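You operate a simulated robot arm through the tools that you are given. There is no shell and no other tool. Be economical: measure what you need, move in short steps, check, and stop when the job is done.

Carry out the task below with a simulated robot arm. There is one attempt and no reset: what you move stays moved.

Task
Take the black tape roll and leave it on the top of the brown table. Put the grey bottle on the middle black ring. Stack the numbered block labelled "No 75" from the middle of the plywood table on top of the numbered block marked "No 59". Open the grey drawer, put the brown cone on the green bench before the grey oven away in the inside of the grey drawer and shut the drawer again. Put the yellow weight on the top of the cooling plate away on the back edge of the plywood table. Open the lower green drawer, fetch the small gold nut from the inside of the lower green drawer and set it on top of the grey cube and shut the drawer again. Any order will do. Set down upright: grey bottle, yellow weight.
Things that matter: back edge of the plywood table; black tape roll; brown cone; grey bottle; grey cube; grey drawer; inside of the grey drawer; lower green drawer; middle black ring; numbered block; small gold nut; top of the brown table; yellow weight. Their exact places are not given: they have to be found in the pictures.

It is judged by the outcome, as a careful person would: the job done as asked, and still so three seconds after it is handed in. It fails if anything else is knocked over, pushed out of place, dropped, spilled or broken.

Robot
A 6-joint arm with a two-finger gripper on a trunk, on a base that drives. Base frame: it is fixed to the floor where the robot stands at the start and does not move with it; the origin is under the middle of the robot, x ahead of it, y to its left, z up. Lengths are in cm, angles in rad, forces in N, time in s.
With the tool pointing down near the work surface it reaches from about 10 to 74 cm from the robot's upright axis, wherever it stands. Its first joint turns from -2.897 to 2.897 rad. Places, roughly: back edge of the plywood table (76x12 cm) [14, -404, 80]; black tape roll (8x8x3 cm) [90, 0, 60]; brown cone (5x5x5 cm) [240, -430, 80]; grey bottle [-25, -400, 100]; grey cube (5x5x5 cm) [240, -510, 80]; grey drawer [-130, 300, 60]; inside of the grey drawer [-130, 310, 60]; lower green drawer [150, -750, 50]; middle black ring (7x7x2 cm) [-40, -420, 80]; numbered block [-25, -400, 75]; small gold nut (4x3x3 cm) [150, -740, 50]; top of the brown table [-160, 330, 80]; yellow weight (7x7x8 cm) [240, -530, 80]. Payload 2.45 kg.
Tool frame: the origin (TCP) lies between the finger pads and is the grasp point; the fingertips stand 2 cm ahead of it; z points along the fingers, y is the line along which they close. Largest opening 14 cm; the body of the gripper starts 16.8 cm behind the TCP.
Orientation is that of the tool frame in the base frame, as a unit quaternion [x, y, z, w]. With the fingers straight down and closing along the base's y, the tool's x points along the base's -x, its y along +y and its z along -z.

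Tools
- The arm moves only by the tool play_rows. Its argument "motion" is a list of rows, each an object (a shift or turn left out is 0, a gripper value left out holds the last) with "xyz": the shift along the tool's x, y, z in m, a list of three; "rotation": the turn, a rotation vector about the tool's x, y, z in rad, a list of three. In form: [{"xyz": [dx, dy, dz], "rotation": [rx, ry, rz]}, ...]. A call has 1 to 20 rows; each row is the pose to reach, as a shift and turn from the pose commanded when the call began, along the tool's axes at that moment. "hand" is the finger opening in m, from 0 to 0.14, set as the call begins (left out, the last holds). Rows are played at 5 a second. More than 5 cm and 0.15 rad between two rows, or a gripper value outside its range, and nothing of the call is played. Where a pose cannot be reached the arm comes as near as it can. A force on the tool above 40 N (or 10 N above the force at the start of the call, whichever is more), or a blocked arm, ends the call early, and 0.2 s more pass. Each finger travels about 4.5 cm/s and halts on what it meets, pressing with about 32 N; the grip force reading is that of the motor and also rises with nothing between the fingers. The clock runs only during rows and for 0.2 s after the last one: add rows that repeat a pose to give the fingers time. It gives the time, the measured TCP pose, the force on the tool (base axes), the opening and the grip force at its end, in the units of the frame above (readings bear some noise), with the torque about the TCP (base axes, N m) and any sound that the robot's microphone picked up.
- Cameras (640 x 400 px; columns grow to the right, rows downward): "scene" is now at [7.33, 12.34, 183.38]; the picture's right is [-0.23, -0.97, 0.00], its down [-0.85, 0.21, -0.48] and it looks along [0.47, -0.11, -0.87] (base axes); focal length 249 px, centre (320, 200). "wrist" rides on the gripper at [7.8, 1.1, -20.9] in the tool frame; the picture's right is [-0.14, 0.99, 0.00], its down [-0.92, -0.13, -0.37] and it looks along [-0.37, -0.05, 0.93] (tool axes); focal length 280 px, centre (320, 200).
- snapshot(camera): a new picture of that camera. No time passes.
- slide_trunk(by): slides the trunk up (or, below 0, down) by that many cm; the arm and the scene camera ride with it, the base frame stays. It gives what a move gives, with no picture.
- steer(legs): drives the robot by 1 to 6 legs, each [ahead, left, turn to the left] in cm, cm and rad, along the robot's own axes; the way and the turn of a leg run together, so that a leg with both is an arc; at most 150 cm and 3.142 rad a leg. The arm and the cameras ride along, it lands a little off, and it stops where it bumps. It gives what a move gives.
- aim_head(pan, tilt): turns the head with the scene camera to pan (to the left, within 2.496 rad either way) and tilt (down, from -0.506 to 1.204), counted from straight ahead of the robot. It gives what a move gives.
- probe_pixels(camera, pixels): for up to 12 pixels [column, row] of the newest picture of that camera ("zoom" is the newest enlarged one), the place [x, y, z] in the base frame of the surface seen there, good to about 0.2 cm. No time passes.
- zoom(camera, box): a new picture of the part [left, top, right, bottom] of that camera's present view, enlarged. No time passes.
- sign_off(): hands the job in; it is judged then, once.

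Go step by step. Measure first, check grasps and placings, and put right what went wrong. The budget is 322 turns and 206 pictures, counting those below and the enlarged ones. Unless the task says otherwise, let go and move clear before handing in.

The tools are called after "Emit:" by a JSON object that holds its "op" and its "data". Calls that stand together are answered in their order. play_rows: Moves the arm, as the interface text tells. Its arguments: {"type":"object","properties":{"motion":{"type":"array","items":{"type":"object","properties":{"xyz":{"type":"array","items":{"type":"number"}},"rotation":{"type":"array","items":{"type":"number"}}}}},"hand":{"type":"number"}},"required":["motion"]} The other tools are called the same way: slide_trunk (by) slides the trunk up or down; steer (legs) drives the base; aim_head (pan, tilt) turns the head that bears the scene camera; snapshot (camera) takes a picture; probe_pixels (camera, pixels) gives the place of the surface under pixels of a picture; zoom (camera, box) takes an enlarged picture of a part of a camera's view; sign_off () hands the job in.

At the start:

```text
time_s: 0.0
tool_pos: [47.83, 11.85, 79.76]
ee_rot: [-0.001, 1.0, 0.001, 0.0]
contact_force: [0.6, 0.4, 0.1]
torque: [-0.01, -0.02, -0.01]
gripper_width: 13.98
finger_force: 0.0
trunk travel left (down, up): [-10.0, 13.0]
robot x, y, heading: [0.11, -0.05, 0.003]
head pan, tilt: [-0.237, 1.065]
```

scene: 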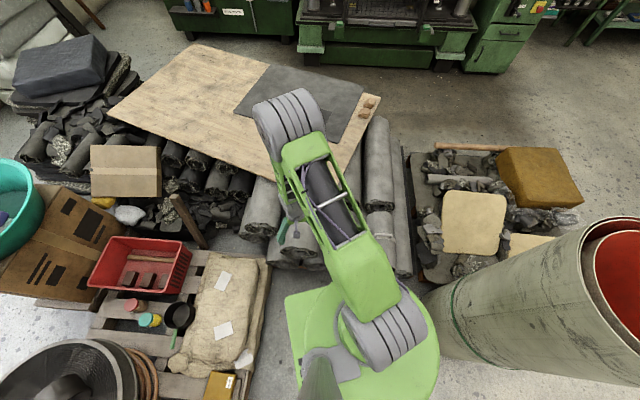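
wrist: 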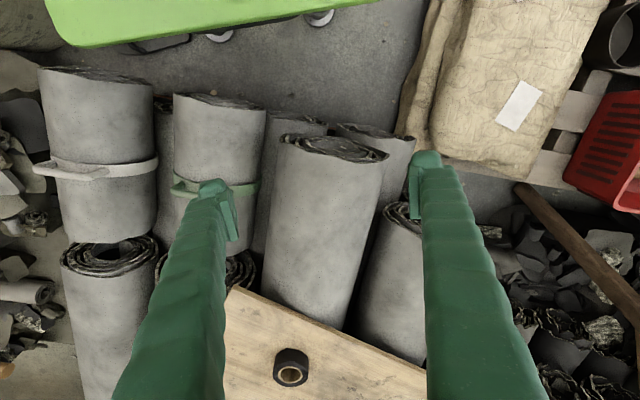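

The wrist picture shows the black tape roll at about (291,367) on a plywood sheet; I'll measure it and look around.

Emit:
{"op": "probe_pixels", "data": {"camera": "wrist", "pixels": [[291, 352], [291, 375], [275, 367], [308, 367], [250, 380], [340, 300]]}}

Emit:
{"op": "aim_head", "data": {"pan": 0, "tilt": 0.6}}

Emit:
{"op": "snapshot", "data": {"camera": "scene"}}

```text
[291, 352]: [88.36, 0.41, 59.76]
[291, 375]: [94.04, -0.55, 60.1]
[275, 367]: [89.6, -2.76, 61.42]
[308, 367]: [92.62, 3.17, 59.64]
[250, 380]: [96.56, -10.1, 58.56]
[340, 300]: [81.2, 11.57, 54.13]
```

```text
time_s: 0.9
tool_pos: [47.78, 11.72, 79.94]
ee_rot: [0.0, 1.0, 0.001, 0.0]
contact_force: [-0.2, -0.6, 0.5]
torque: [-0.04, -0.01, 0.0]
gripper_width: 14.03
finger_force: 0.0
trunk travel left (down, up): [-10.0, 13.0]
robot x, y, heading: [0.05, -0.11, -0.002]
head pan, tilt: [0.0, 0.6]
```

```text
203 pictures are left
```

scene: 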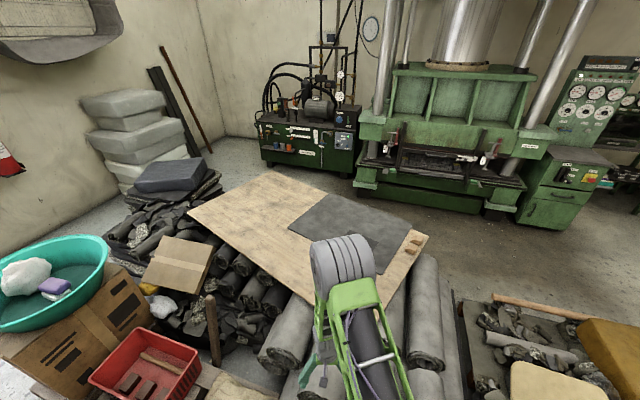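

The tape is near [91,0], beyond the 74 cm reach. I'll look closer at it, and at the free floor ahead of the base.

Emit:
{"op": "aim_head", "data": {"pan": -0.5, "tilt": 1.0}}

Emit:
{"op": "snapshot", "data": {"camera": "scene"}}

Emit:
{"op": "zoom", "data": {"camera": "wrist", "box": [200, 300, 360, 400]}}

```text
time_s: 1.8
tool_pos: [47.85, 11.79, 79.94]
ee_rot: [0.0, 1.0, 0.0, 0.0]
contact_force: [-0.4, -1.2, -0.1]
torque: [0.01, -0.01, 0.01]
gripper_width: 14.0
finger_force: 0.0
trunk travel left (down, up): [-10.0, 13.0]
robot x, y, heading: [0.31, 0.1, -0.003]
head pan, tilt: [-0.499, 1.0]
```

```text
202 pictures are left
```

scene: 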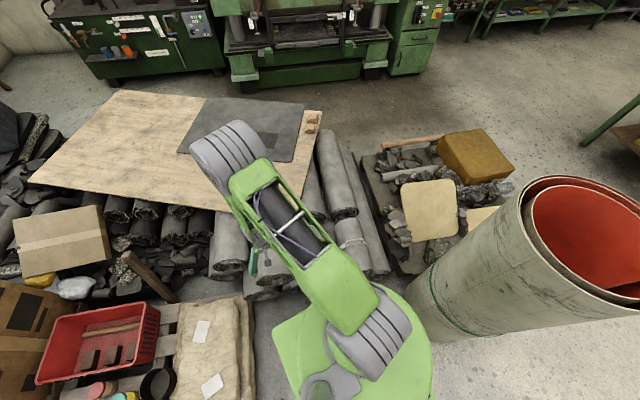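

```text
4.00 times, centred on (280, 350) of wrist
```

zoom: 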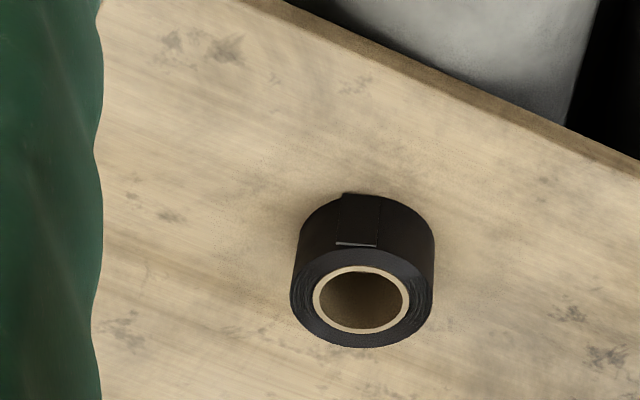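

The tape lies flat. I'll probe its rim and the roll edges in front of the base.

Emit:
{"op": "probe_pixels", "data": {"camera": "zoom", "pixels": [[361, 258], [361, 341], [297, 297], [425, 297], [361, 215], [460, 330], [361, 375], [250, 200], [450, 75]]}}

Emit:
{"op": "probe_pixels", "data": {"camera": "scene", "pixels": [[262, 298], [228, 275], [265, 320], [280, 350], [360, 300], [378, 272], [395, 255], [345, 218], [330, 140], [430, 210], [420, 290], [220, 330]]}}

```text
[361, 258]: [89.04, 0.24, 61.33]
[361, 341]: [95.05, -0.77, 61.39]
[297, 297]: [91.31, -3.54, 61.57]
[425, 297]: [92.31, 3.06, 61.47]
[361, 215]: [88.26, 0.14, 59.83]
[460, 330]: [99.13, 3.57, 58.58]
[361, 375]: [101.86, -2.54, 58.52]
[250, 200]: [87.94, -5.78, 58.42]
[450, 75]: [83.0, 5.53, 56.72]
```

```text
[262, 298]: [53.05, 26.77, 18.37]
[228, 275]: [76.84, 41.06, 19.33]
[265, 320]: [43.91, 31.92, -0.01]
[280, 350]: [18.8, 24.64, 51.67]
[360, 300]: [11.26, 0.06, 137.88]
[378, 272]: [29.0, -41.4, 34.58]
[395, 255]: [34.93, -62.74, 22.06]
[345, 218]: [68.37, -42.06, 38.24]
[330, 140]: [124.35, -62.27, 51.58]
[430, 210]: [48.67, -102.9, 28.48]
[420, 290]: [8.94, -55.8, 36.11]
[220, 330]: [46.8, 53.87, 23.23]
```

Tape centre is about [92,-0.2], top 61.4. I'll check the near ends of the rolls in the wrist picture to see how far I can drive ahead.

Emit:
{"op": "snapshot", "data": {"camera": "wrist"}}

Emit:
{"op": "probe_pixels", "data": {"camera": "wrist", "pixels": [[98, 75], [98, 110], [210, 102], [300, 125], [330, 145], [370, 130], [300, 60], [210, 25], [100, 250], [80, 350], [470, 100], [300, 200]]}}

```text
200 pictures are left
```

wrist: 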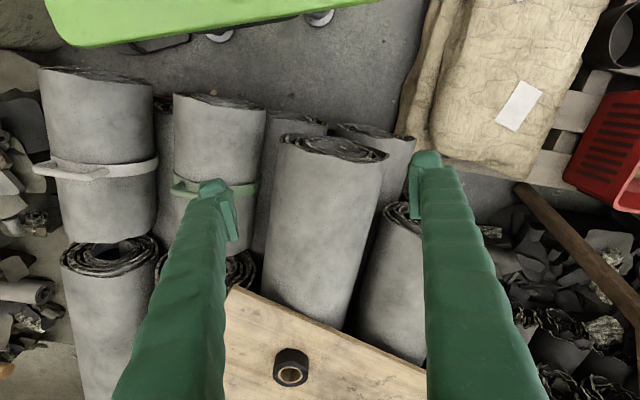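

```text
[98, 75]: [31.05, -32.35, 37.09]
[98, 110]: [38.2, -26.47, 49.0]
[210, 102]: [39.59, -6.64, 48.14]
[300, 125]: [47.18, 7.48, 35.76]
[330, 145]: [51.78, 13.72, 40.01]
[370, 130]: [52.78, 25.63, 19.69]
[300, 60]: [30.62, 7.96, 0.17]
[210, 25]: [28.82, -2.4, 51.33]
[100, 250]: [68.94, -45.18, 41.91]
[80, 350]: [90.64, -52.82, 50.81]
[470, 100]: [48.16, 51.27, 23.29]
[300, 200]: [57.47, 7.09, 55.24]
```

The rolls begin at x≈39, the base front is at x≈29, so there's little room to drive. I'll try tilting the tool forward to reach over the tape from here.

Emit:
{"op": "play_rows", "data": {"hand": 0.12, "motion": [{"xyz": [-0.043, -0.012, 0.005], "rotation": [0, -0.07, 0]}, {"xyz": [-0.086, -0.024, 0.01], "rotation": [0, -0.14, 0]}, {"xyz": [-0.129, -0.036, 0.015], "rotation": [0, -0.21, 0]}, {"xyz": [-0.172, -0.048, 0.02], "rotation": [0, -0.28, 0]}, {"xyz": [-0.215, -0.06, 0.025], "rotation": [0, -0.35, 0]}, {"xyz": [-0.258, -0.072, 0.03], "rotation": [0, -0.42, 0]}, {"xyz": [-0.301, -0.084, 0.035], "rotation": [0, -0.49, 0]}, {"xyz": [-0.344, -0.096, 0.04], "rotation": [0, -0.56, 0]}, {"xyz": [-0.387, -0.108, 0.045], "rotation": [0, -0.63, 0]}, {"xyz": [-0.441, -0.12, 0.05], "rotation": [0, -0.7, 0]}]}}

```text
refused: row 10 steps farther than a row can; nothing moved
```

Emit:
{"op": "play_rows", "data": {"hand": 0.12, "motion": [{"xyz": [-0.043, -0.012, 0.005], "rotation": [0, -0.07, 0]}, {"xyz": [-0.086, -0.024, 0.01], "rotation": [0, -0.14, 0]}, {"xyz": [-0.129, -0.036, 0.015], "rotation": [0, -0.21, 0]}, {"xyz": [-0.172, -0.048, 0.02], "rotation": [0, -0.28, 0]}, {"xyz": [-0.215, -0.06, 0.025], "rotation": [0, -0.35, 0]}, {"xyz": [-0.258, -0.072, 0.03], "rotation": [0, -0.42, 0]}, {"xyz": [-0.301, -0.084, 0.035], "rotation": [0, -0.49, 0]}, {"xyz": [-0.344, -0.096, 0.04], "rotation": [0, -0.56, 0]}, {"xyz": [-0.387, -0.108, 0.045], "rotation": [0, -0.63, 0]}, {"xyz": [-0.43, -0.12, 0.05], "rotation": [0, -0.7, 0]}, {"xyz": [-0.441, -0.12, 0.05], "rotation": [0, -0.7, 0]}]}}

```text
time_s: 4.2
tool_pos: [89.53, 2.59, 74.28]
ee_rot: [0.012, 0.947, -0.023, 0.32]
contact_force: [0.0, -0.6, -0.9]
torque: [0.0, -0.01, 0.02]
gripper_width: 11.97
finger_force: 0.1
out of reach, approached as far as the arm can: row 7, 8, 9, 10, 11
trunk travel left (down, up): [-10.0, 13.0]
robot x, y, heading: [-0.02, 0.23, 0.002]
head pan, tilt: [-0.499, 1.0]
```

Nearly there (89.5, 2.6). I'll drive 6 cm ahead and check.

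Emit:
{"op": "steer", "data": {"legs": [[6, 0, 0]]}}

Emit:
{"op": "snapshot", "data": {"camera": "wrist"}}

```text
time_s: 5.2
tool_pos: [92.79, 2.95, 74.34]
ee_rot: [0.012, 0.947, -0.024, 0.321]
contact_force: [-1.1, 0.0, 0.9]
torque: [-0.01, 0.01, -0.02]
gripper_width: 11.99
finger_force: 0.0
trunk travel left (down, up): [-10.0, 13.0]
robot x, y, heading: [3.23, 0.02, -0.002]
head pan, tilt: [-0.499, 1.0]
stopped in leg 1: the robot was blocked; the commanded pose is now the measured one
```

```text
199 pictures are left
```

wrist: 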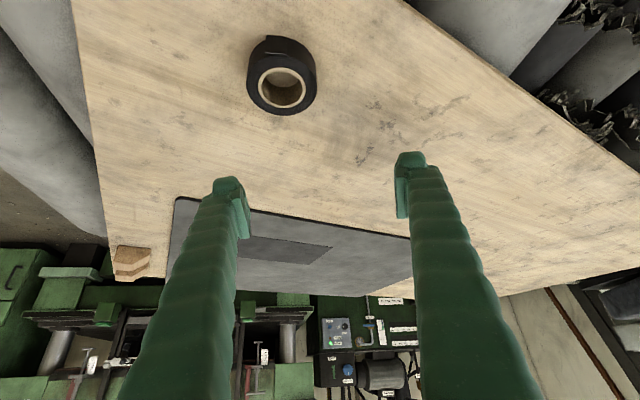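

Blocked at 3.2 cm by the rolls, no matter: the reach is enough now. I'll align in y and come down to z≈66.

Emit:
{"op": "play_rows", "data": {"motion": [{"xyz": [0, -0.032, 0.002]}, {"xyz": [0.02, -0.031, 0.022]}, {"xyz": [0.04, -0.03, 0.045]}, {"xyz": [0.055, -0.029, 0.06]}, {"xyz": [0.055, -0.029, 0.06]}]}}

Emit:
{"op": "snapshot", "data": {"camera": "wrist"}}

```text
time_s: 6.4
tool_pos: [91.96, -0.58, 66.01]
ee_rot: [0.012, 0.947, -0.023, 0.32]
contact_force: [-0.5, -0.2, -0.2]
torque: [0.03, -0.02, -0.01]
gripper_width: 12.03
finger_force: 0.2
trunk travel left (down, up): [-10.0, 13.0]
robot x, y, heading: [3.55, -0.35, 0.002]
head pan, tilt: [-0.499, 1.0]
```

```text
198 pictures are left
```

wrist: 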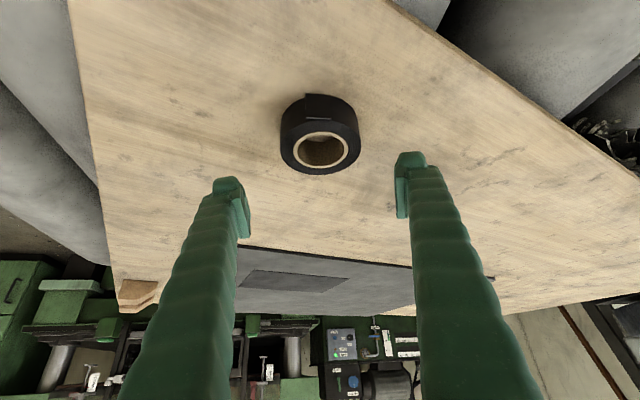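

Tape is centred between the fingers at (320,135). Going down to z≈61.5, then closing.

Emit:
{"op": "play_rows", "data": {"motion": [{"xyz": [0.013, 0.003, 0.018]}, {"xyz": [0.0275, 0.0045, 0.0355]}, {"xyz": [0.0275, 0.0045, 0.0355]}]}}

Emit:
{"op": "play_rows", "data": {"hand": 0.04, "motion": [{"xyz": [0, 0, 0]}, {"xyz": [0, 0, 0]}, {"xyz": [0, 0, 0]}, {"xyz": [0, 0, 0]}, {"xyz": [0, 0, 0]}, {"xyz": [0, 0, 0]}]}}

Emit:
{"op": "snapshot", "data": {"camera": "wrist"}}

```text
time_s: 7.2
tool_pos: [91.84, -0.23, 61.69]
ee_rot: [0.012, 0.947, -0.023, 0.321]
contact_force: [-0.8, 0.5, 0.3]
torque: [0.01, -0.01, -0.01]
gripper_width: 11.99
finger_force: 0.1
trunk travel left (down, up): [-10.0, 13.0]
robot x, y, heading: [3.48, -0.17, 0.002]
head pan, tilt: [-0.499, 1.0]
```

```text
time_s: 8.6
tool_pos: [91.92, -0.12, 61.72]
ee_rot: [0.012, 0.947, -0.024, 0.32]
contact_force: [0.1, 0.0, 1.5]
torque: [-0.01, 0.05, 0.02]
gripper_width: 7.03
finger_force: 32.0
trunk travel left (down, up): [-10.0, 13.0]
robot x, y, heading: [3.21, -0.07, 0.002]
head pan, tilt: [-0.499, 1.0]
```

```text
197 pictures are left
```

wrist: 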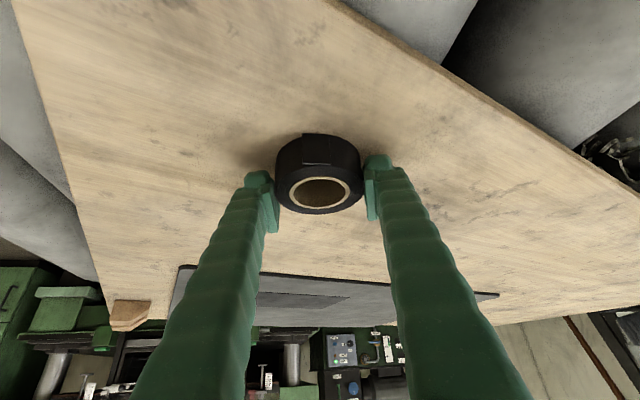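

Tape gripped (opening 7.03, 32 N). Lift, retract and untilt to a carrying pose.

Emit:
{"op": "play_rows", "data": {"motion": [{"xyz": [-0.03, -0.002, -0.04]}, {"xyz": [-0.061, -0.004, -0.079]}, {"xyz": [-0.091, -0.006, -0.119]}, {"xyz": [-0.122, -0.008, -0.159]}, {"xyz": [-0.086, -0.009, -0.186], "rotation": [0, 0.065, 0]}, {"xyz": [-0.05, -0.011, -0.214], "rotation": [0, 0.13, 0]}, {"xyz": [-0.015, -0.013, -0.241], "rotation": [0, 0.195, 0]}, {"xyz": [0.021, -0.015, -0.268], "rotation": [0, 0.26, 0]}, {"xyz": [0.057, -0.016, -0.295], "rotation": [0, 0.325, 0]}, {"xyz": [0.093, -0.018, -0.323], "rotation": [0, 0.39, 0]}, {"xyz": [0.129, -0.02, -0.35], "rotation": [0, 0.455, 0]}, {"xyz": [0.164, -0.021, -0.377], "rotation": [0, 0.52, 0]}, {"xyz": [0.2, -0.023, -0.405], "rotation": [0, 0.585, 0]}, {"xyz": [0.236, -0.025, -0.432], "rotation": [0, 0.654, 0]}, {"xyz": [0.236, -0.025, -0.432], "rotation": [0, 0.654, 0]}]}}

Emit:
{"op": "aim_head", "data": {"pan": 1.9, "tilt": 0.5}}

Emit:
{"op": "snapshot", "data": {"camera": "scene"}}

```text
refused: row 4 steps farther than a row can; nothing moved
```

```text
time_s: 10.8
tool_pos: [91.87, -0.15, 61.66]
ee_rot: [0.012, 0.947, -0.023, 0.32]
contact_force: [-0.3, 0.0, 1.0]
torque: [0.06, 0.04, 0.03]
gripper_width: 7.04
finger_force: 32.3
trunk travel left (down, up): [-10.0, 13.0]
robot x, y, heading: [3.52, 0.34, 0.004]
head pan, tilt: [1.901, 0.499]
```

```text
196 pictures are left
```

scene: 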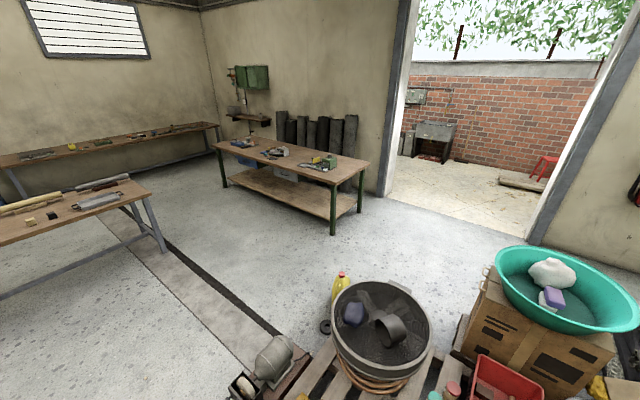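

Step too large by rounding; replaying with smaller steps.

Emit:
{"op": "play_rows", "data": {"motion": [{"xyz": [-0.028, -0.002, -0.038]}, {"xyz": [-0.057, -0.004, -0.075]}, {"xyz": [-0.086, -0.006, -0.112]}, {"xyz": [-0.115, -0.008, -0.15]}, {"xyz": [-0.083, -0.009, -0.178], "rotation": [0, 0.065, 0]}, {"xyz": [-0.048, -0.011, -0.207], "rotation": [0, 0.13, 0]}, {"xyz": [-0.013, -0.013, -0.235], "rotation": [0, 0.195, 0]}, {"xyz": [0.021, -0.015, -0.264], "rotation": [0, 0.26, 0]}, {"xyz": [0.057, -0.016, -0.292], "rotation": [0, 0.325, 0]}, {"xyz": [0.093, -0.018, -0.32], "rotation": [0, 0.39, 0]}, {"xyz": [0.129, -0.02, -0.348], "rotation": [0, 0.455, 0]}, {"xyz": [0.164, -0.021, -0.376], "rotation": [0, 0.52, 0]}, {"xyz": [0.2, -0.023, -0.404], "rotation": [0, 0.585, 0]}, {"xyz": [0.236, -0.025, -0.432], "rotation": [0, 0.654, 0]}, {"xyz": [0.236, -0.025, -0.432], "rotation": [0, 0.654, 0]}]}}

Emit:
{"op": "zoom", "data": {"camera": "scene", "box": [200, 50, 400, 250]}}

Emit:
{"op": "probe_pixels", "data": {"camera": "scene", "pixels": [[225, 148], [333, 172], [365, 162], [260, 137], [334, 232], [224, 187], [275, 325], [200, 270], [340, 190], [325, 325], [20, 238], [125, 185]]}}

```text
time_s: 14.0
tool_pos: [46.7, -0.23, 81.68]
ee_rot: [0.019, 1.0, -0.019, -0.002]
contact_force: [0.0, 0.2, -1.0]
torque: [-0.01, -0.02, 0.01]
gripper_width: 7.03
finger_force: 31.4
trunk travel left (down, up): [-10.0, 13.0]
robot x, y, heading: [3.71, 0.05, -0.003]
head pan, tilt: [1.901, 0.499]
```

```text
2.00 times, centred on (300, 150) of scene
```

zoom: 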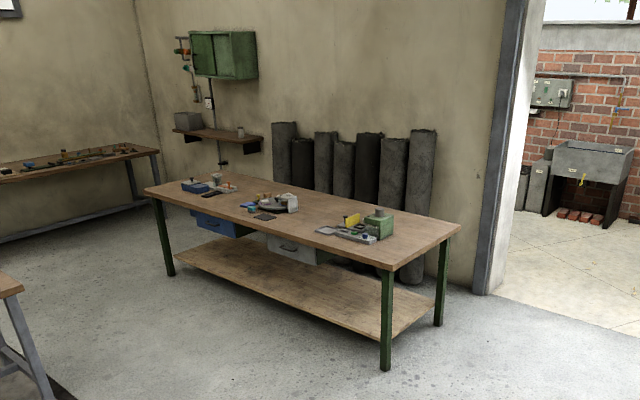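

```text
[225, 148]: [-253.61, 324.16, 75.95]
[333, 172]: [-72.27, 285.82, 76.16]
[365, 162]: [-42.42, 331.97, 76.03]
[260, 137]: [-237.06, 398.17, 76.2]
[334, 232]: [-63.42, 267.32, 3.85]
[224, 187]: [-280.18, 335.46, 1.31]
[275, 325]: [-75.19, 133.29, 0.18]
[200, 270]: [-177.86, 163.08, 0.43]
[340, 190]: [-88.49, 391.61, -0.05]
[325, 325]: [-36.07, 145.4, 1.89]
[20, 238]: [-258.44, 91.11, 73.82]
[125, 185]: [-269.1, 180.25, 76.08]
```

Brown table top is at z≈76 with corners near (-62,281) and (-265,327). I need the floor layout between, so look down left/behind.

Emit:
{"op": "aim_head", "data": {"pan": 2.2, "tilt": 1.0}}

Emit:
{"op": "snapshot", "data": {"camera": "scene"}}

Emit:
{"op": "aim_head", "data": {"pan": 2.45, "tilt": 0.4}}

Emit:
{"op": "snapshot", "data": {"camera": "scene"}}

Emit:
{"op": "aim_head", "data": {"pan": -2.2, "tilt": 0.6}}

Emit:
{"op": "snapshot", "data": {"camera": "scene"}}

```text
time_s: 14.9
tool_pos: [46.85, -0.09, 81.76]
ee_rot: [0.018, 1.0, -0.019, 0.0]
contact_force: [-0.1, -0.5, -0.7]
torque: [-0.01, 0.04, 0.03]
gripper_width: 7.05
finger_force: 31.9
trunk travel left (down, up): [-10.0, 13.0]
robot x, y, heading: [3.45, -0.01, 0.005]
head pan, tilt: [2.201, 1.0]
```

```text
194 pictures are left
```

scene: 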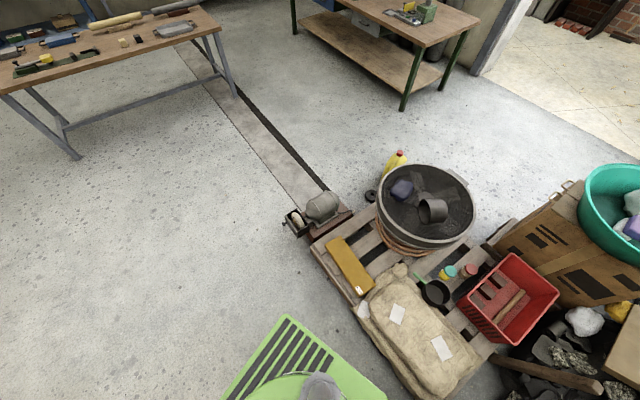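

```text
time_s: 15.9
tool_pos: [46.82, -0.13, 81.77]
ee_rot: [0.02, 1.0, -0.018, 0.0]
contact_force: [-0.2, 0.3, 0.1]
torque: [0.02, 0.0, -0.01]
gripper_width: 7.06
finger_force: 32.2
trunk travel left (down, up): [-10.0, 13.0]
robot x, y, heading: [3.19, -0.31, 0.004]
head pan, tilt: [2.45, 0.4]
```

```text
193 pictures are left
```

scene: 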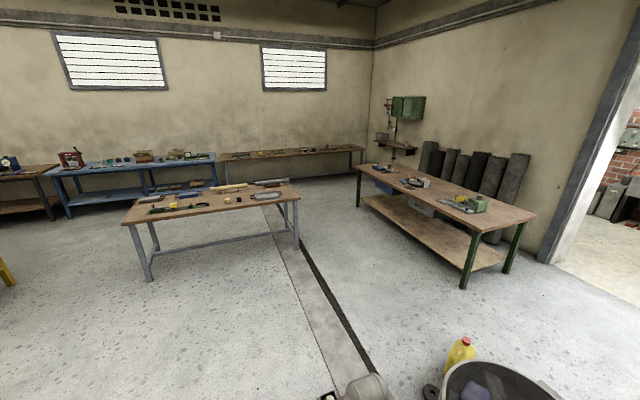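

```text
time_s: 19.6
tool_pos: [46.92, -0.07, 81.81]
ee_rot: [0.019, 1.0, -0.019, 0.0]
contact_force: [0.3, -0.7, -2.1]
torque: [0.03, -0.04, 0.01]
gripper_width: 7.06
finger_force: 32.7
trunk travel left (down, up): [-10.0, 13.0]
robot x, y, heading: [3.17, -0.18, -0.001]
head pan, tilt: [-2.201, 0.6]
```

```text
192 pictures are left
```

scene: 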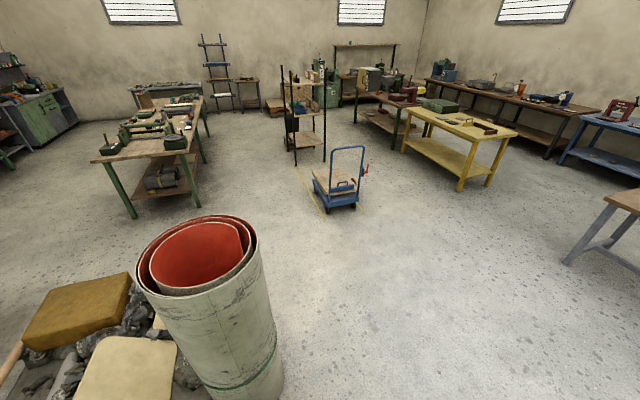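

Mapping the far side from this picture.

Emit:
{"op": "probe_pixels", "data": {"camera": "scene", "pixels": [[133, 217], [205, 135], [345, 208], [325, 160], [460, 190], [490, 180], [410, 145], [425, 115], [518, 135], [100, 160], [250, 380], [565, 262]]}}

Emit:
{"op": "zoom", "data": {"camera": "scene", "box": [80, 60, 300, 230]}}

Emit:
{"op": "zoom", "data": {"camera": "scene", "box": [280, 30, 560, 210]}}

```text
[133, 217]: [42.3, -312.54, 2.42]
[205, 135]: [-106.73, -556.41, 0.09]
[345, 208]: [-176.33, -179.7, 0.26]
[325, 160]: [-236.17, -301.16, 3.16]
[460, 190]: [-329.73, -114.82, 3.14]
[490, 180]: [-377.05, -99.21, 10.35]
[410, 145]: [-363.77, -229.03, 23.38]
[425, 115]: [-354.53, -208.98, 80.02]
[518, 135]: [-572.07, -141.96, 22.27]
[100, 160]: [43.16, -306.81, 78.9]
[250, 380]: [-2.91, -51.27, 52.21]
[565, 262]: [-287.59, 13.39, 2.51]
```

```text
2.35 times, centred on (190, 145) of scene
```

zoom: 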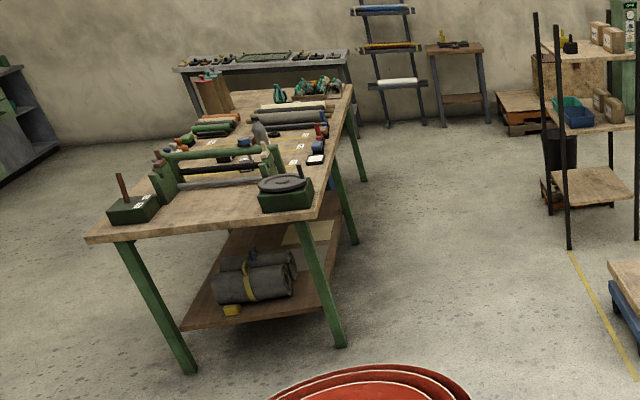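

```text
2.22 times, centred on (420, 120) of scene
```

zoom: 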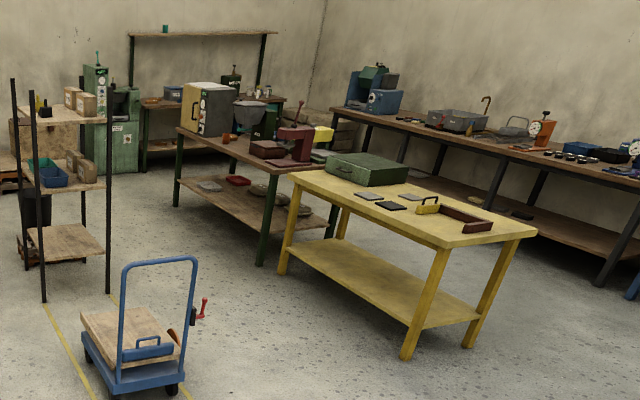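

The brown table front is along (-0.975,0.227); the corridor between the grinder and the grey-legged table is free. I'll back off, turn left 1.34, and drive to about (-144,200).

Emit:
{"op": "steer", "data": {"legs": [[-148, 0, 0], [0, 0, 1.342], [95, 22, 0], [95, 22, 0]]}}

Emit:
{"op": "aim_head", "data": {"pan": 0, "tilt": 0.7}}

Emit:
{"op": "snapshot", "data": {"camera": "scene"}}

Emit:
{"op": "snapshot", "data": {"camera": "wrist"}}

```text
time_s: 39.3
tool_pos: [-117.84, 234.7, 81.67]
ee_rot: [-0.583, 0.812, -0.016, 0.01]
contact_force: [-0.4, 0.8, -0.7]
torque: [0.0, 0.02, 0.01]
gripper_width: 7.01
finger_force: 31.8
trunk travel left (down, up): [-10.0, 13.0]
robot x, y, heading: [-130.32, 192.91, 1.281]
head pan, tilt: [-2.201, 0.6]
```

```text
time_s: 41.3
tool_pos: [-117.95, 234.89, 81.77]
ee_rot: [-0.583, 0.812, -0.015, 0.012]
contact_force: [0.5, 0.7, -0.5]
torque: [0.0, -0.05, -0.02]
gripper_width: 7.04
finger_force: 32.4
trunk travel left (down, up): [-10.0, 13.0]
robot x, y, heading: [-130.53, 193.44, 1.282]
head pan, tilt: [0.0, 0.7]
```

```text
189 pictures are left
```

scene: 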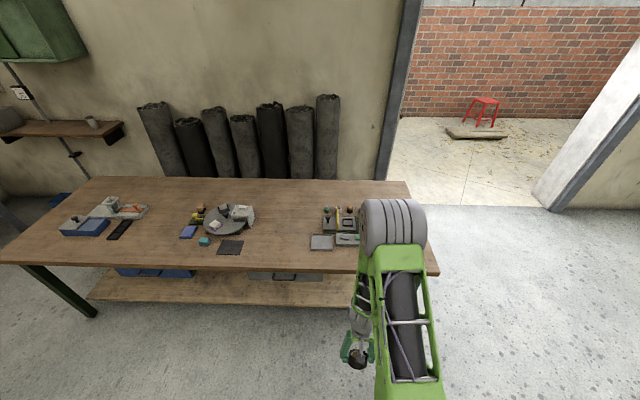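

```text
188 pictures are left
```

wrist: 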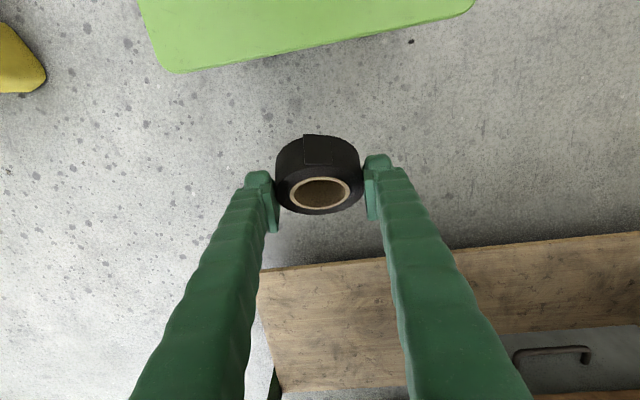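

The table and grey drawer handle (wrist (550,350)) are visible. Probing the table edge, a free patch, and the drawer.

Emit:
{"op": "probe_pixels", "data": {"camera": "scene", "pixels": [[50, 263], [250, 268], [350, 270], [285, 273], [270, 275], [310, 276], [270, 225], [275, 215], [290, 240], [120, 270], [230, 250], [310, 215]]}}

Emit:
{"op": "probe_pixels", "data": {"camera": "wrist", "pixels": [[518, 355], [550, 348], [588, 352], [550, 370], [620, 340], [320, 165], [300, 270], [620, 240], [560, 390]]}}

```text
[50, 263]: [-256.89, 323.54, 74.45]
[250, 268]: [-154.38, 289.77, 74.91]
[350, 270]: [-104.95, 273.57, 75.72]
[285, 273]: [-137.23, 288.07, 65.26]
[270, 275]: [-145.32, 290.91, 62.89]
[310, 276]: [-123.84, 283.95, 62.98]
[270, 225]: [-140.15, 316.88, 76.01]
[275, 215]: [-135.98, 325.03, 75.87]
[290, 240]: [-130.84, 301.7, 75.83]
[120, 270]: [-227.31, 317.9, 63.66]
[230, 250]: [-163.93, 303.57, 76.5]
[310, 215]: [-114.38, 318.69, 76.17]
```

```text
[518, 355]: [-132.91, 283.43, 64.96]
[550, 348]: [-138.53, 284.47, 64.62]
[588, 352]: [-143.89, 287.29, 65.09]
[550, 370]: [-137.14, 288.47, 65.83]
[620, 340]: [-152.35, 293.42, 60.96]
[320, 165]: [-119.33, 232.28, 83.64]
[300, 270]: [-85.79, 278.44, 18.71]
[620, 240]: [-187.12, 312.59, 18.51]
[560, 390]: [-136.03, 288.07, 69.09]
```

The edge runs along (-0.95,0.312), handle centre ≈(-138.4,285.3,64.8), and (-130,308) is a free patch. I'll raise the arm and drive 42 ahead, 33 left, squaring up with the table.

Emit:
{"op": "play_rows", "data": {"motion": [{"xyz": [0, 0, -0.04]}, {"xyz": [0, 0, -0.08]}, {"xyz": [0, 0, -0.1]}]}}

Emit:
{"op": "steer", "data": {"legs": [[42, 33, -0.028]]}}

Emit:
{"op": "snapshot", "data": {"camera": "wrist"}}

```text
time_s: 42.1
tool_pos: [-115.95, 235.44, 92.28]
ee_rot: [-0.682, 0.73, -0.036, 0.041]
contact_force: [-2.8, -1.2, -1.2]
torque: [0.08, -0.35, 0.0]
gripper_width: 7.03
finger_force: 32.0
out of reach, approached as far as the arm can: row 1
trunk travel left (down, up): [-10.0, 13.0]
robot x, y, heading: [-130.65, 193.28, 1.288]
head pan, tilt: [0.0, 0.7]
```

```text
time_s: 45.7
tool_pos: [-138.08, 284.85, 92.17]
ee_rot: [-0.575, 0.818, -0.015, 0.01]
contact_force: [-0.5, 0.2, -0.4]
torque: [0.02, 0.0, 0.0]
gripper_width: 7.04
finger_force: 31.8
trunk travel left (down, up): [-10.0, 13.0]
robot x, y, heading: [-150.37, 243.13, 1.265]
head pan, tilt: [0.0, 0.7]
```

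```text
187 pictures are left
```

wrist: 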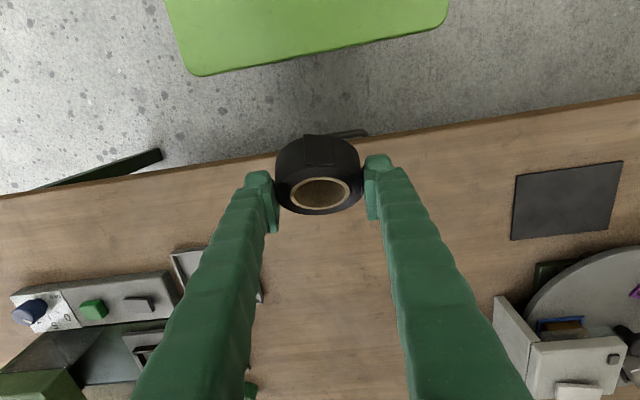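

Free wood is right ahead in the wrist view. Probe it for a drop point.

Emit:
{"op": "probe_pixels", "data": {"camera": "wrist", "pixels": [[320, 250], [320, 290], [265, 290], [500, 290], [180, 255], [320, 210], [280, 390], [512, 235]]}}

```text
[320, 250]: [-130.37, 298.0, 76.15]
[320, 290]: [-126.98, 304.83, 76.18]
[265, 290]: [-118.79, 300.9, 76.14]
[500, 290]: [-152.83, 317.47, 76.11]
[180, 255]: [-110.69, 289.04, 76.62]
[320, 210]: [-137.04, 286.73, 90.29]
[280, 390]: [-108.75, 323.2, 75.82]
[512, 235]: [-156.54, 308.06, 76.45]
```

Drop at (-133,303): go there, then lower to TCP z≈79.6.

Emit:
{"op": "play_rows", "data": {"motion": [{"xyz": [-0.047, 0.004, 0]}, {"xyz": [-0.094, 0.008, 0]}, {"xyz": [-0.141, 0.012, 0]}, {"xyz": [-0.188, 0.0145, 0]}, {"xyz": [-0.188, 0.016, 0.04]}, {"xyz": [-0.188, 0.018, 0.08]}, {"xyz": [-0.188, 0.019, 0.115]}, {"xyz": [-0.188, 0.019, 0.115]}]}}

Emit:
{"op": "snapshot", "data": {"camera": "wrist"}}

```text
time_s: 47.5
tool_pos: [-133.02, 303.11, 80.66]
ee_rot: [-0.576, 0.817, -0.014, 0.012]
contact_force: [-3.6, -5.0, 27.8]
torque: [0.06, 0.06, 0.0]
gripper_width: 7.05
finger_force: 32.2
trunk travel left (down, up): [-10.0, 13.0]
robot x, y, heading: [-150.8, 243.45, 1.267]
head pan, tilt: [0.0, 0.7]
```

```text
186 pictures are left
```

wrist: 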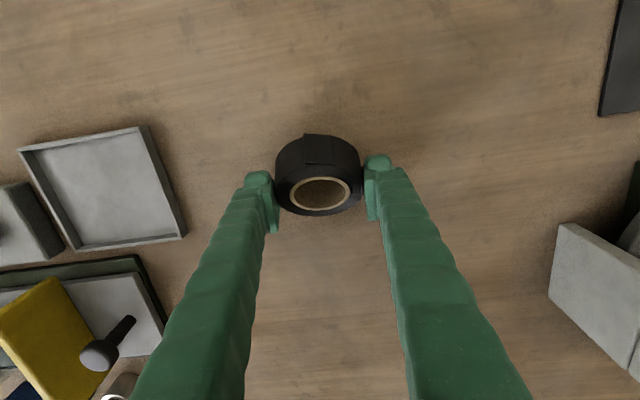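

Contact force 28 N: the tape was gripped with a tilted tool, so I must tilt back 0.654 to lay it flat. Raise, tilt, lower.

Emit:
{"op": "play_rows", "data": {"motion": [{"xyz": [0, 0, -0.04]}, {"xyz": [0, 0, -0.045], "rotation": [0, -0.14, 0]}, {"xyz": [0, 0, -0.045], "rotation": [0, -0.28, 0]}, {"xyz": [0, 0, -0.045], "rotation": [0, -0.42, 0]}, {"xyz": [0, 0, -0.045], "rotation": [0, -0.56, 0]}, {"xyz": [0, 0, -0.045], "rotation": [0, -0.654, 0]}, {"xyz": [0, 0, -0.045], "rotation": [0, -0.654, 0]}]}}

Emit:
{"op": "snapshot", "data": {"camera": "wrist"}}

```text
time_s: 49.1
tool_pos: [-131.41, 302.9, 85.01]
ee_rot: [-0.569, 0.812, 0.033, 0.126]
contact_force: [0.2, -0.2, -0.1]
torque: [-0.02, 0.0, 0.01]
gripper_width: 7.01
finger_force: 31.8
out of reach, approached as far as the arm can: row 3, 4, 5, 6, 7
trunk travel left (down, up): [-10.0, 13.0]
robot x, y, heading: [-150.91, 243.47, 1.268]
head pan, tilt: [0.0, 0.7]
```

```text
185 pictures are left
```

wrist: 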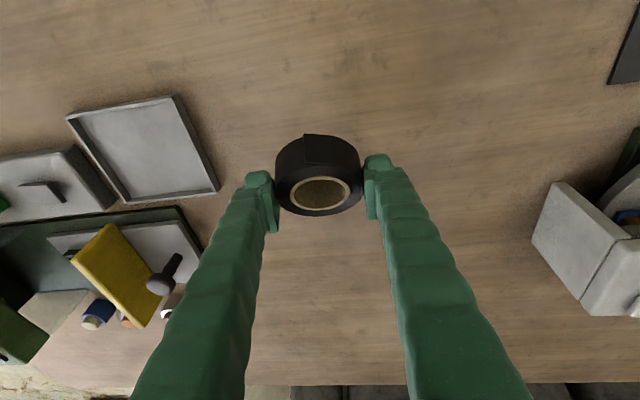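

Tilt is unreachable this close in. I'll back the base 25 cm and raise the trunk 13 cm so the geometry matches the grasp one.

Emit:
{"op": "steer", "data": {"legs": [[-25, 0, 0]]}}

Emit:
{"op": "slide_trunk", "data": {"by": 13}}

Emit:
{"op": "play_rows", "data": {"motion": [{"xyz": [0, 0, 0]}, {"xyz": [0, 0, 0]}]}}

```text
time_s: 50.9
tool_pos: [-138.95, 278.97, 85.09]
ee_rot: [-0.568, 0.813, 0.034, 0.126]
contact_force: [-0.6, 0.4, -1.1]
torque: [0.01, -0.03, 0.0]
gripper_width: 7.04
finger_force: 32.2
trunk travel left (down, up): [-10.0, 13.0]
robot x, y, heading: [-158.22, 219.55, 1.264]
head pan, tilt: [0.0, 0.7]
```

```text
time_s: 52.5
tool_pos: [-138.87, 279.03, 98.04]
ee_rot: [-0.568, 0.813, 0.033, 0.126]
contact_force: [-1.0, 0.1, -0.7]
torque: [-0.02, -0.01, 0.01]
gripper_width: 7.04
finger_force: 32.2
trunk travel left (down, up): [-23.0, 0.0]
robot x, y, heading: [-158.29, 219.39, 1.264]
head pan, tilt: [0.0, 0.7]
```

```text
time_s: 53.1
tool_pos: [-138.74, 278.84, 98.01]
ee_rot: [-0.569, 0.812, 0.033, 0.126]
contact_force: [0.3, -0.1, -1.1]
torque: [0.05, 0.01, -0.01]
gripper_width: 7.04
finger_force: 31.4
trunk travel left (down, up): [-23.0, 0.0]
robot x, y, heading: [-158.31, 219.54, 1.262]
head pan, tilt: [0.0, 0.7]
```

Pose is steady. Now extend to (-133,303,84) while tilting a further 0.41 to bring the tape level.

Emit:
{"op": "play_rows", "data": {"motion": [{"xyz": [-0.029, 0.006, 0.027], "rotation": [-0.008, -0.058, 0]}, {"xyz": [-0.059, 0.012, 0.055], "rotation": [-0.016, -0.117, 0]}, {"xyz": [-0.088, 0.019, 0.082], "rotation": [-0.024, -0.175, 0]}, {"xyz": [-0.117, 0.025, 0.11], "rotation": [-0.031, -0.233, 0]}, {"xyz": [-0.146, 0.031, 0.137], "rotation": [-0.039, -0.291, 0]}, {"xyz": [-0.176, 0.037, 0.165], "rotation": [-0.047, -0.35, 0]}, {"xyz": [-0.205, 0.0435, 0.192], "rotation": [-0.055, -0.408, 0]}, {"xyz": [-0.205, 0.0435, 0.192], "rotation": [-0.055, -0.408, 0]}]}}

Emit:
{"op": "snapshot", "data": {"camera": "scene"}}

```text
time_s: 54.9
tool_pos: [-132.85, 303.19, 84.09]
ee_rot: [-0.554, 0.768, 0.171, 0.272]
contact_force: [0.0, 0.0, -0.8]
torque: [0.01, -0.01, -0.01]
gripper_width: 7.01
finger_force: 32.1
trunk travel left (down, up): [-23.0, 0.0]
robot x, y, heading: [-158.15, 219.61, 1.267]
head pan, tilt: [0.0, 0.7]
```

```text
184 pictures are left
```

scene: 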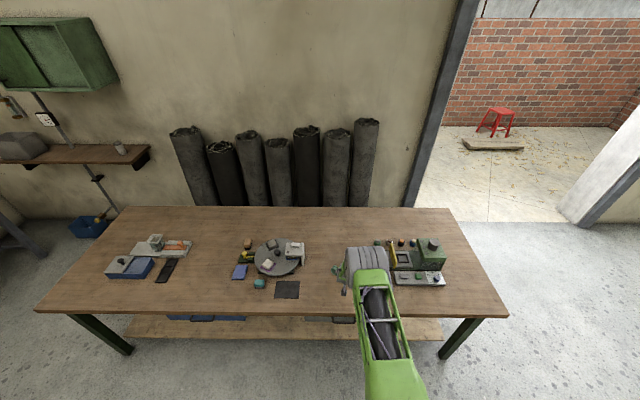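

Tape should be level now. Lower 4.6 cm onto the wood.

Emit:
{"op": "play_rows", "data": {"motion": [{"xyz": [0.012, 0.001, 0.016]}, {"xyz": [0.022, 0.0015, 0.029]}, {"xyz": [0.0277, 0.0018, 0.0362]}, {"xyz": [0.0277, 0.0018, 0.0362]}]}}

Emit:
{"op": "snapshot", "data": {"camera": "wrist"}}

```text
time_s: 55.9
tool_pos: [-132.97, 303.18, 79.42]
ee_rot: [-0.554, 0.768, 0.171, 0.273]
contact_force: [-0.3, 0.3, -1.1]
torque: [-0.01, -0.01, 0.03]
gripper_width: 7.03
finger_force: 31.8
trunk travel left (down, up): [-23.0, 0.0]
robot x, y, heading: [-158.09, 219.21, 1.266]
head pan, tilt: [0.0, 0.7]
```

```text
183 pictures are left
```

wrist: 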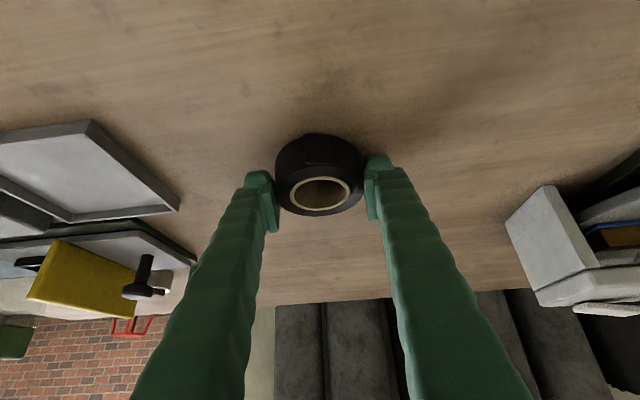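

Almost touching. Nudge down 0.3 cm and open.

Emit:
{"op": "play_rows", "data": {"motion": [{"xyz": [0.0015, 0, 0.002]}, {"xyz": [0.0025, 0, 0.0033]}, {"xyz": [0.0025, 0, 0.0033]}]}}

Emit:
{"op": "play_rows", "data": {"hand": 0.11, "motion": [{"xyz": [0, 0, 0]}, {"xyz": [0, 0, 0]}, {"xyz": [0, 0, 0]}, {"xyz": [0, 0, 0]}]}}

Emit:
{"op": "play_rows", "data": {"motion": [{"xyz": [0, 0, -0.045]}, {"xyz": [0, 0, -0.09]}, {"xyz": [0, 0, -0.13]}, {"xyz": [0, 0, -0.13]}]}}

Emit:
{"op": "snapshot", "data": {"camera": "wrist"}}

```text
time_s: 56.7
tool_pos: [-132.95, 303.03, 79.29]
ee_rot: [-0.553, 0.768, 0.171, 0.273]
contact_force: [-1.7, -6.7, 14.7]
torque: [-0.4, 0.52, 0.18]
gripper_width: 7.02
finger_force: 31.8
trunk travel left (down, up): [-23.0, 0.0]
robot x, y, heading: [-158.08, 219.63, 1.266]
head pan, tilt: [0.0, 0.7]
```

```text
time_s: 57.7
tool_pos: [-133.02, 302.9, 79.09]
ee_rot: [-0.554, 0.768, 0.171, 0.273]
contact_force: [0.2, 0.2, -0.3]
torque: [-0.02, -0.01, 0.01]
gripper_width: 10.99
finger_force: 0.1
trunk travel left (down, up): [-23.0, 0.0]
robot x, y, heading: [-158.53, 219.54, 1.261]
head pan, tilt: [0.0, 0.7]
```

```text
time_s: 58.7
tool_pos: [-136.53, 296.34, 89.33]
ee_rot: [-0.552, 0.77, 0.164, 0.274]
contact_force: [-0.2, -0.4, -0.2]
torque: [0.01, -0.01, -0.03]
gripper_width: 10.98
finger_force: 0.0
out of reach, approached as far as the arm can: row 2, 3, 4
trunk travel left (down, up): [-23.0, 0.0]
robot x, y, heading: [-158.27, 219.92, 1.264]
head pan, tilt: [0.0, 0.7]
```

```text
182 pictures are left
```

wrist: 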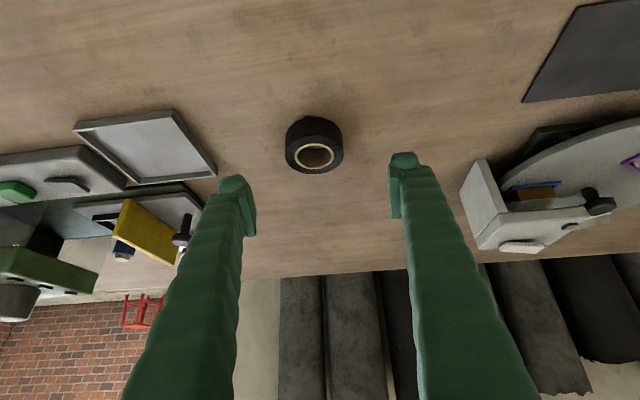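

Tape lies flat on the table. Next the grey drawer: I'll back off 40 cm and lower the trunk so the gripper can approach the handle horizontally.

Emit:
{"op": "steer", "data": {"legs": [[-40, 0, 0]]}}

Emit:
{"op": "slide_trunk", "data": {"by": -18}}

Emit:
{"op": "play_rows", "data": {"hand": 0.06, "motion": [{"xyz": [0, 0, 0]}, {"xyz": [0, 0, 0]}]}}

Emit:
{"op": "snapshot", "data": {"camera": "wrist"}}

```text
time_s: 61.1
tool_pos: [-147.83, 259.3, 89.48]
ee_rot: [-0.549, 0.772, 0.163, 0.276]
contact_force: [-0.5, -0.2, 0.2]
torque: [0.0, 0.04, -0.01]
gripper_width: 10.98
finger_force: 0.0
trunk travel left (down, up): [-23.0, 0.0]
robot x, y, heading: [-170.18, 182.39, 1.258]
head pan, tilt: [0.0, 0.7]
```

```text
time_s: 63.1
tool_pos: [-148.03, 259.23, 71.49]
ee_rot: [-0.55, 0.771, 0.164, 0.276]
contact_force: [0.6, 0.5, 0.2]
torque: [-0.01, -0.02, 0.0]
gripper_width: 11.03
finger_force: 0.0
trunk travel left (down, up): [-5.0, 18.0]
robot x, y, heading: [-169.81, 182.37, 1.251]
head pan, tilt: [0.0, 0.7]
```

```text
time_s: 63.8
tool_pos: [-147.88, 259.37, 71.29]
ee_rot: [-0.55, 0.772, 0.163, 0.276]
contact_force: [-0.3, 0.1, -0.2]
torque: [0.03, 0.02, -0.02]
gripper_width: 6.0
finger_force: 0.0
trunk travel left (down, up): [-5.0, 18.0]
robot x, y, heading: [-169.9, 182.76, 1.256]
head pan, tilt: [0.0, 0.7]
```

```text
181 pictures are left
```

wrist: 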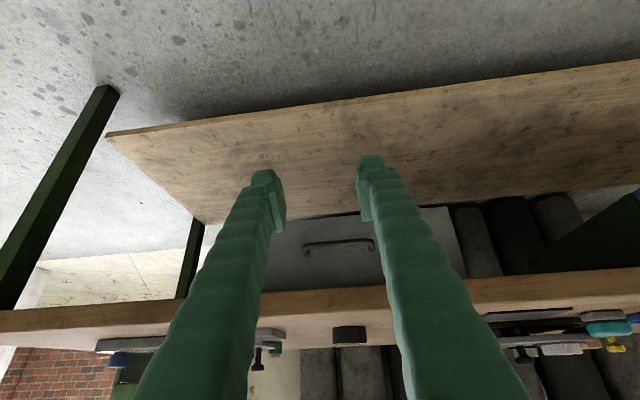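

Handle visible at (338,243). Probing it precisely.

Emit:
{"op": "zoom", "data": {"camera": "wrist", "box": [260, 195, 420, 295]}}

```text
4.00 times, centred on (340, 245) of wrist
```

zoom: 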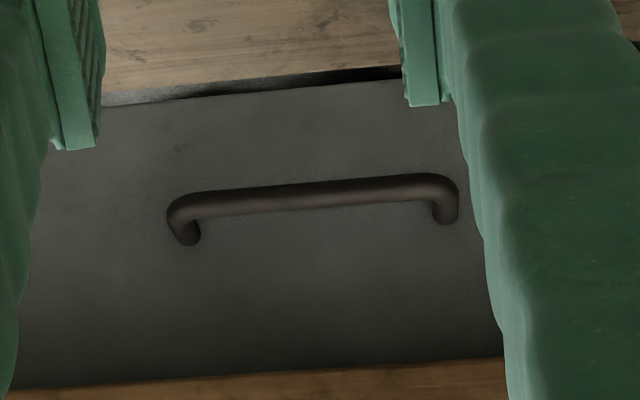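

Emit:
{"op": "probe_pixels", "data": {"camera": "zoom", "pixels": [[195, 205], [310, 195], [425, 187], [188, 240], [448, 218], [310, 150], [310, 260], [310, 105], [310, 360], [310, 375], [130, 300], [470, 300]]}}

```text
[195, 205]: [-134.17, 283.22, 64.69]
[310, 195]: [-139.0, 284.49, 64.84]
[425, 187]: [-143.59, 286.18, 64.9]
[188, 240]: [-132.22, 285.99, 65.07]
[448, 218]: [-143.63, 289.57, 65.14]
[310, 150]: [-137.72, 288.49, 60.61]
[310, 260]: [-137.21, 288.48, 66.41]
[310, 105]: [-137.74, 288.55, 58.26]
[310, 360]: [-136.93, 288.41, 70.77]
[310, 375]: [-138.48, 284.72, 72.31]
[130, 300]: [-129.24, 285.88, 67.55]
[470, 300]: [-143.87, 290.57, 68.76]
```

Bar centre ≈(-138.9,285.0,64.7), ~3 cm clear of the face, direction n=(0.305,0.952). Rotate the tool to horizontal with fingers closing vertically, dropping to z≈64.7.

Emit:
{"op": "play_rows", "data": {"motion": [{"xyz": [0.003, 0, 0.004], "rotation": [-0.055, -0.049, 0.105]}, {"xyz": [0.006, 0, 0.008], "rotation": [-0.109, -0.097, 0.211]}, {"xyz": [0.009, 0.001, 0.011], "rotation": [-0.164, -0.146, 0.316]}, {"xyz": [0.011, 0.001, 0.015], "rotation": [-0.218, -0.194, 0.422]}, {"xyz": [0.014, 0.001, 0.019], "rotation": [-0.273, -0.243, 0.527]}, {"xyz": [0.017, 0.001, 0.023], "rotation": [-0.327, -0.291, 0.633]}, {"xyz": [0.02, 0.002, 0.026], "rotation": [-0.382, -0.34, 0.738]}, {"xyz": [0.023, 0.002, 0.03], "rotation": [-0.437, -0.389, 0.843]}, {"xyz": [0.026, 0.002, 0.034], "rotation": [-0.491, -0.437, 0.949]}, {"xyz": [0.028, 0.002, 0.038], "rotation": [-0.546, -0.486, 1.054]}, {"xyz": [0.031, 0.003, 0.041], "rotation": [-0.6, -0.534, 1.16]}, {"xyz": [0.034, 0.003, 0.045], "rotation": [-0.655, -0.583, 1.265]}, {"xyz": [0.037, 0.003, 0.049], "rotation": [-0.709, -0.631, 1.371]}, {"xyz": [0.04, 0.003, 0.0525], "rotation": [-0.764, -0.68, 1.476]}, {"xyz": [0.04, 0.003, 0.0525], "rotation": [-0.764, -0.68, 1.476]}]}}

Emit:
{"op": "snapshot", "data": {"camera": "wrist"}}

```text
time_s: 67.2
tool_pos: [-179.2, 241.62, 45.81]
ee_rot: [-0.434, 0.791, 0.362, -0.235]
contact_force: [-0.4, -1.5, -0.2]
torque: [0.08, 0.04, -0.07]
gripper_width: 6.01
finger_force: 0.0
out of reach, approached as far as the arm can: row 1, 2, 3, 4, 5, 6, 7, 8, 9, 10, 11, 12, 13, 14
trunk travel left (down, up): [-5.0, 18.0]
robot x, y, heading: [-170.06, 182.73, 1.255]
head pan, tilt: [0.0, 0.7]
stopped in row 15: the arm was blocked; the commanded pose is now the measured one
```

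```text
179 pictures are left
```

wrist: 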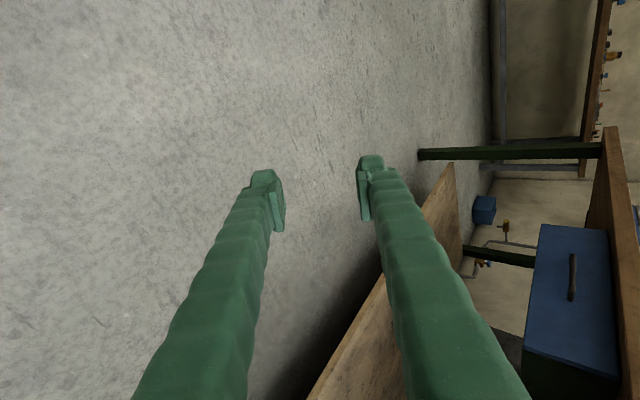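

That orientation isn't reachable (wrist limited). New plan: pinch the handle from above with tool tilted ~0.7 forward and fingers closing along the drawer's pull line. First recover to a plain tool-down pose.

Emit:
{"op": "slide_trunk", "data": {"by": 5}}

Emit:
{"op": "play_rows", "data": {"motion": [{"xyz": [-0.004, 0.014, -0.039], "rotation": [0.074, 0.004, -0.02]}, {"xyz": [-0.009, 0.028, -0.078], "rotation": [0.149, 0.008, -0.04]}, {"xyz": [-0.013, 0.042, -0.116], "rotation": [0.223, 0.012, -0.06]}, {"xyz": [-0.018, 0.056, -0.155], "rotation": [0.298, 0.016, -0.08]}, {"xyz": [-0.022, 0.07, -0.194], "rotation": [0.372, 0.02, -0.1]}, {"xyz": [-0.027, 0.085, -0.233], "rotation": [0.447, 0.025, -0.12]}, {"xyz": [-0.031, 0.099, -0.272], "rotation": [0.521, 0.029, -0.139]}, {"xyz": [-0.035, 0.113, -0.311], "rotation": [0.596, 0.033, -0.159]}, {"xyz": [-0.04, 0.127, -0.35], "rotation": [0.67, 0.037, -0.179]}, {"xyz": [-0.044, 0.141, -0.388], "rotation": [0.745, 0.041, -0.199]}, {"xyz": [-0.049, 0.155, -0.427], "rotation": [0.819, 0.045, -0.219]}, {"xyz": [-0.053, 0.169, -0.466], "rotation": [0.894, 0.049, -0.239]}, {"xyz": [-0.053, 0.169, -0.466], "rotation": [0.894, 0.049, -0.239]}]}}

Emit:
{"op": "snapshot", "data": {"camera": "scene"}}

```text
time_s: 68.1
tool_pos: [-179.31, 241.4, 50.64]
ee_rot: [-0.434, 0.791, 0.361, -0.236]
contact_force: [0.3, -0.4, 0.0]
torque: [-0.01, 0.0, 0.0]
gripper_width: 6.03
finger_force: 0.1
trunk travel left (down, up): [-10.0, 13.0]
robot x, y, heading: [-169.88, 182.41, 1.259]
head pan, tilt: [0.0, 0.7]
```

```text
time_s: 70.9
tool_pos: [-155.1, 234.14, 89.59]
ee_rot: [-0.584, 0.811, 0.037, -0.016]
contact_force: [0.3, -0.5, 0.1]
torque: [0.01, 0.03, 0.01]
gripper_width: 6.02
finger_force: 0.1
out of reach, approached as far as the arm can: row 11, 12, 13
trunk travel left (down, up): [-10.0, 13.0]
robot x, y, heading: [-169.74, 182.92, 1.264]
head pan, tilt: [0.0, 0.7]
```

```text
178 pictures are left
```

scene: 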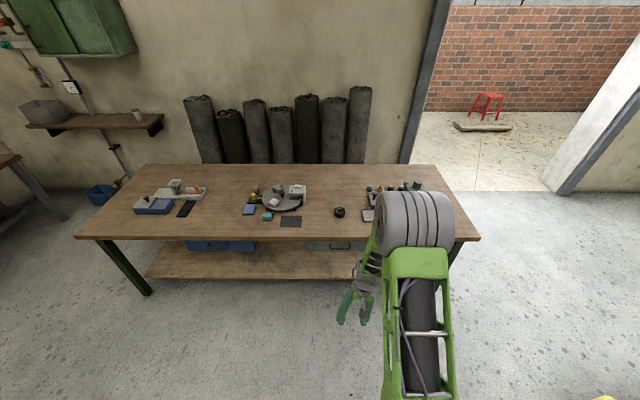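

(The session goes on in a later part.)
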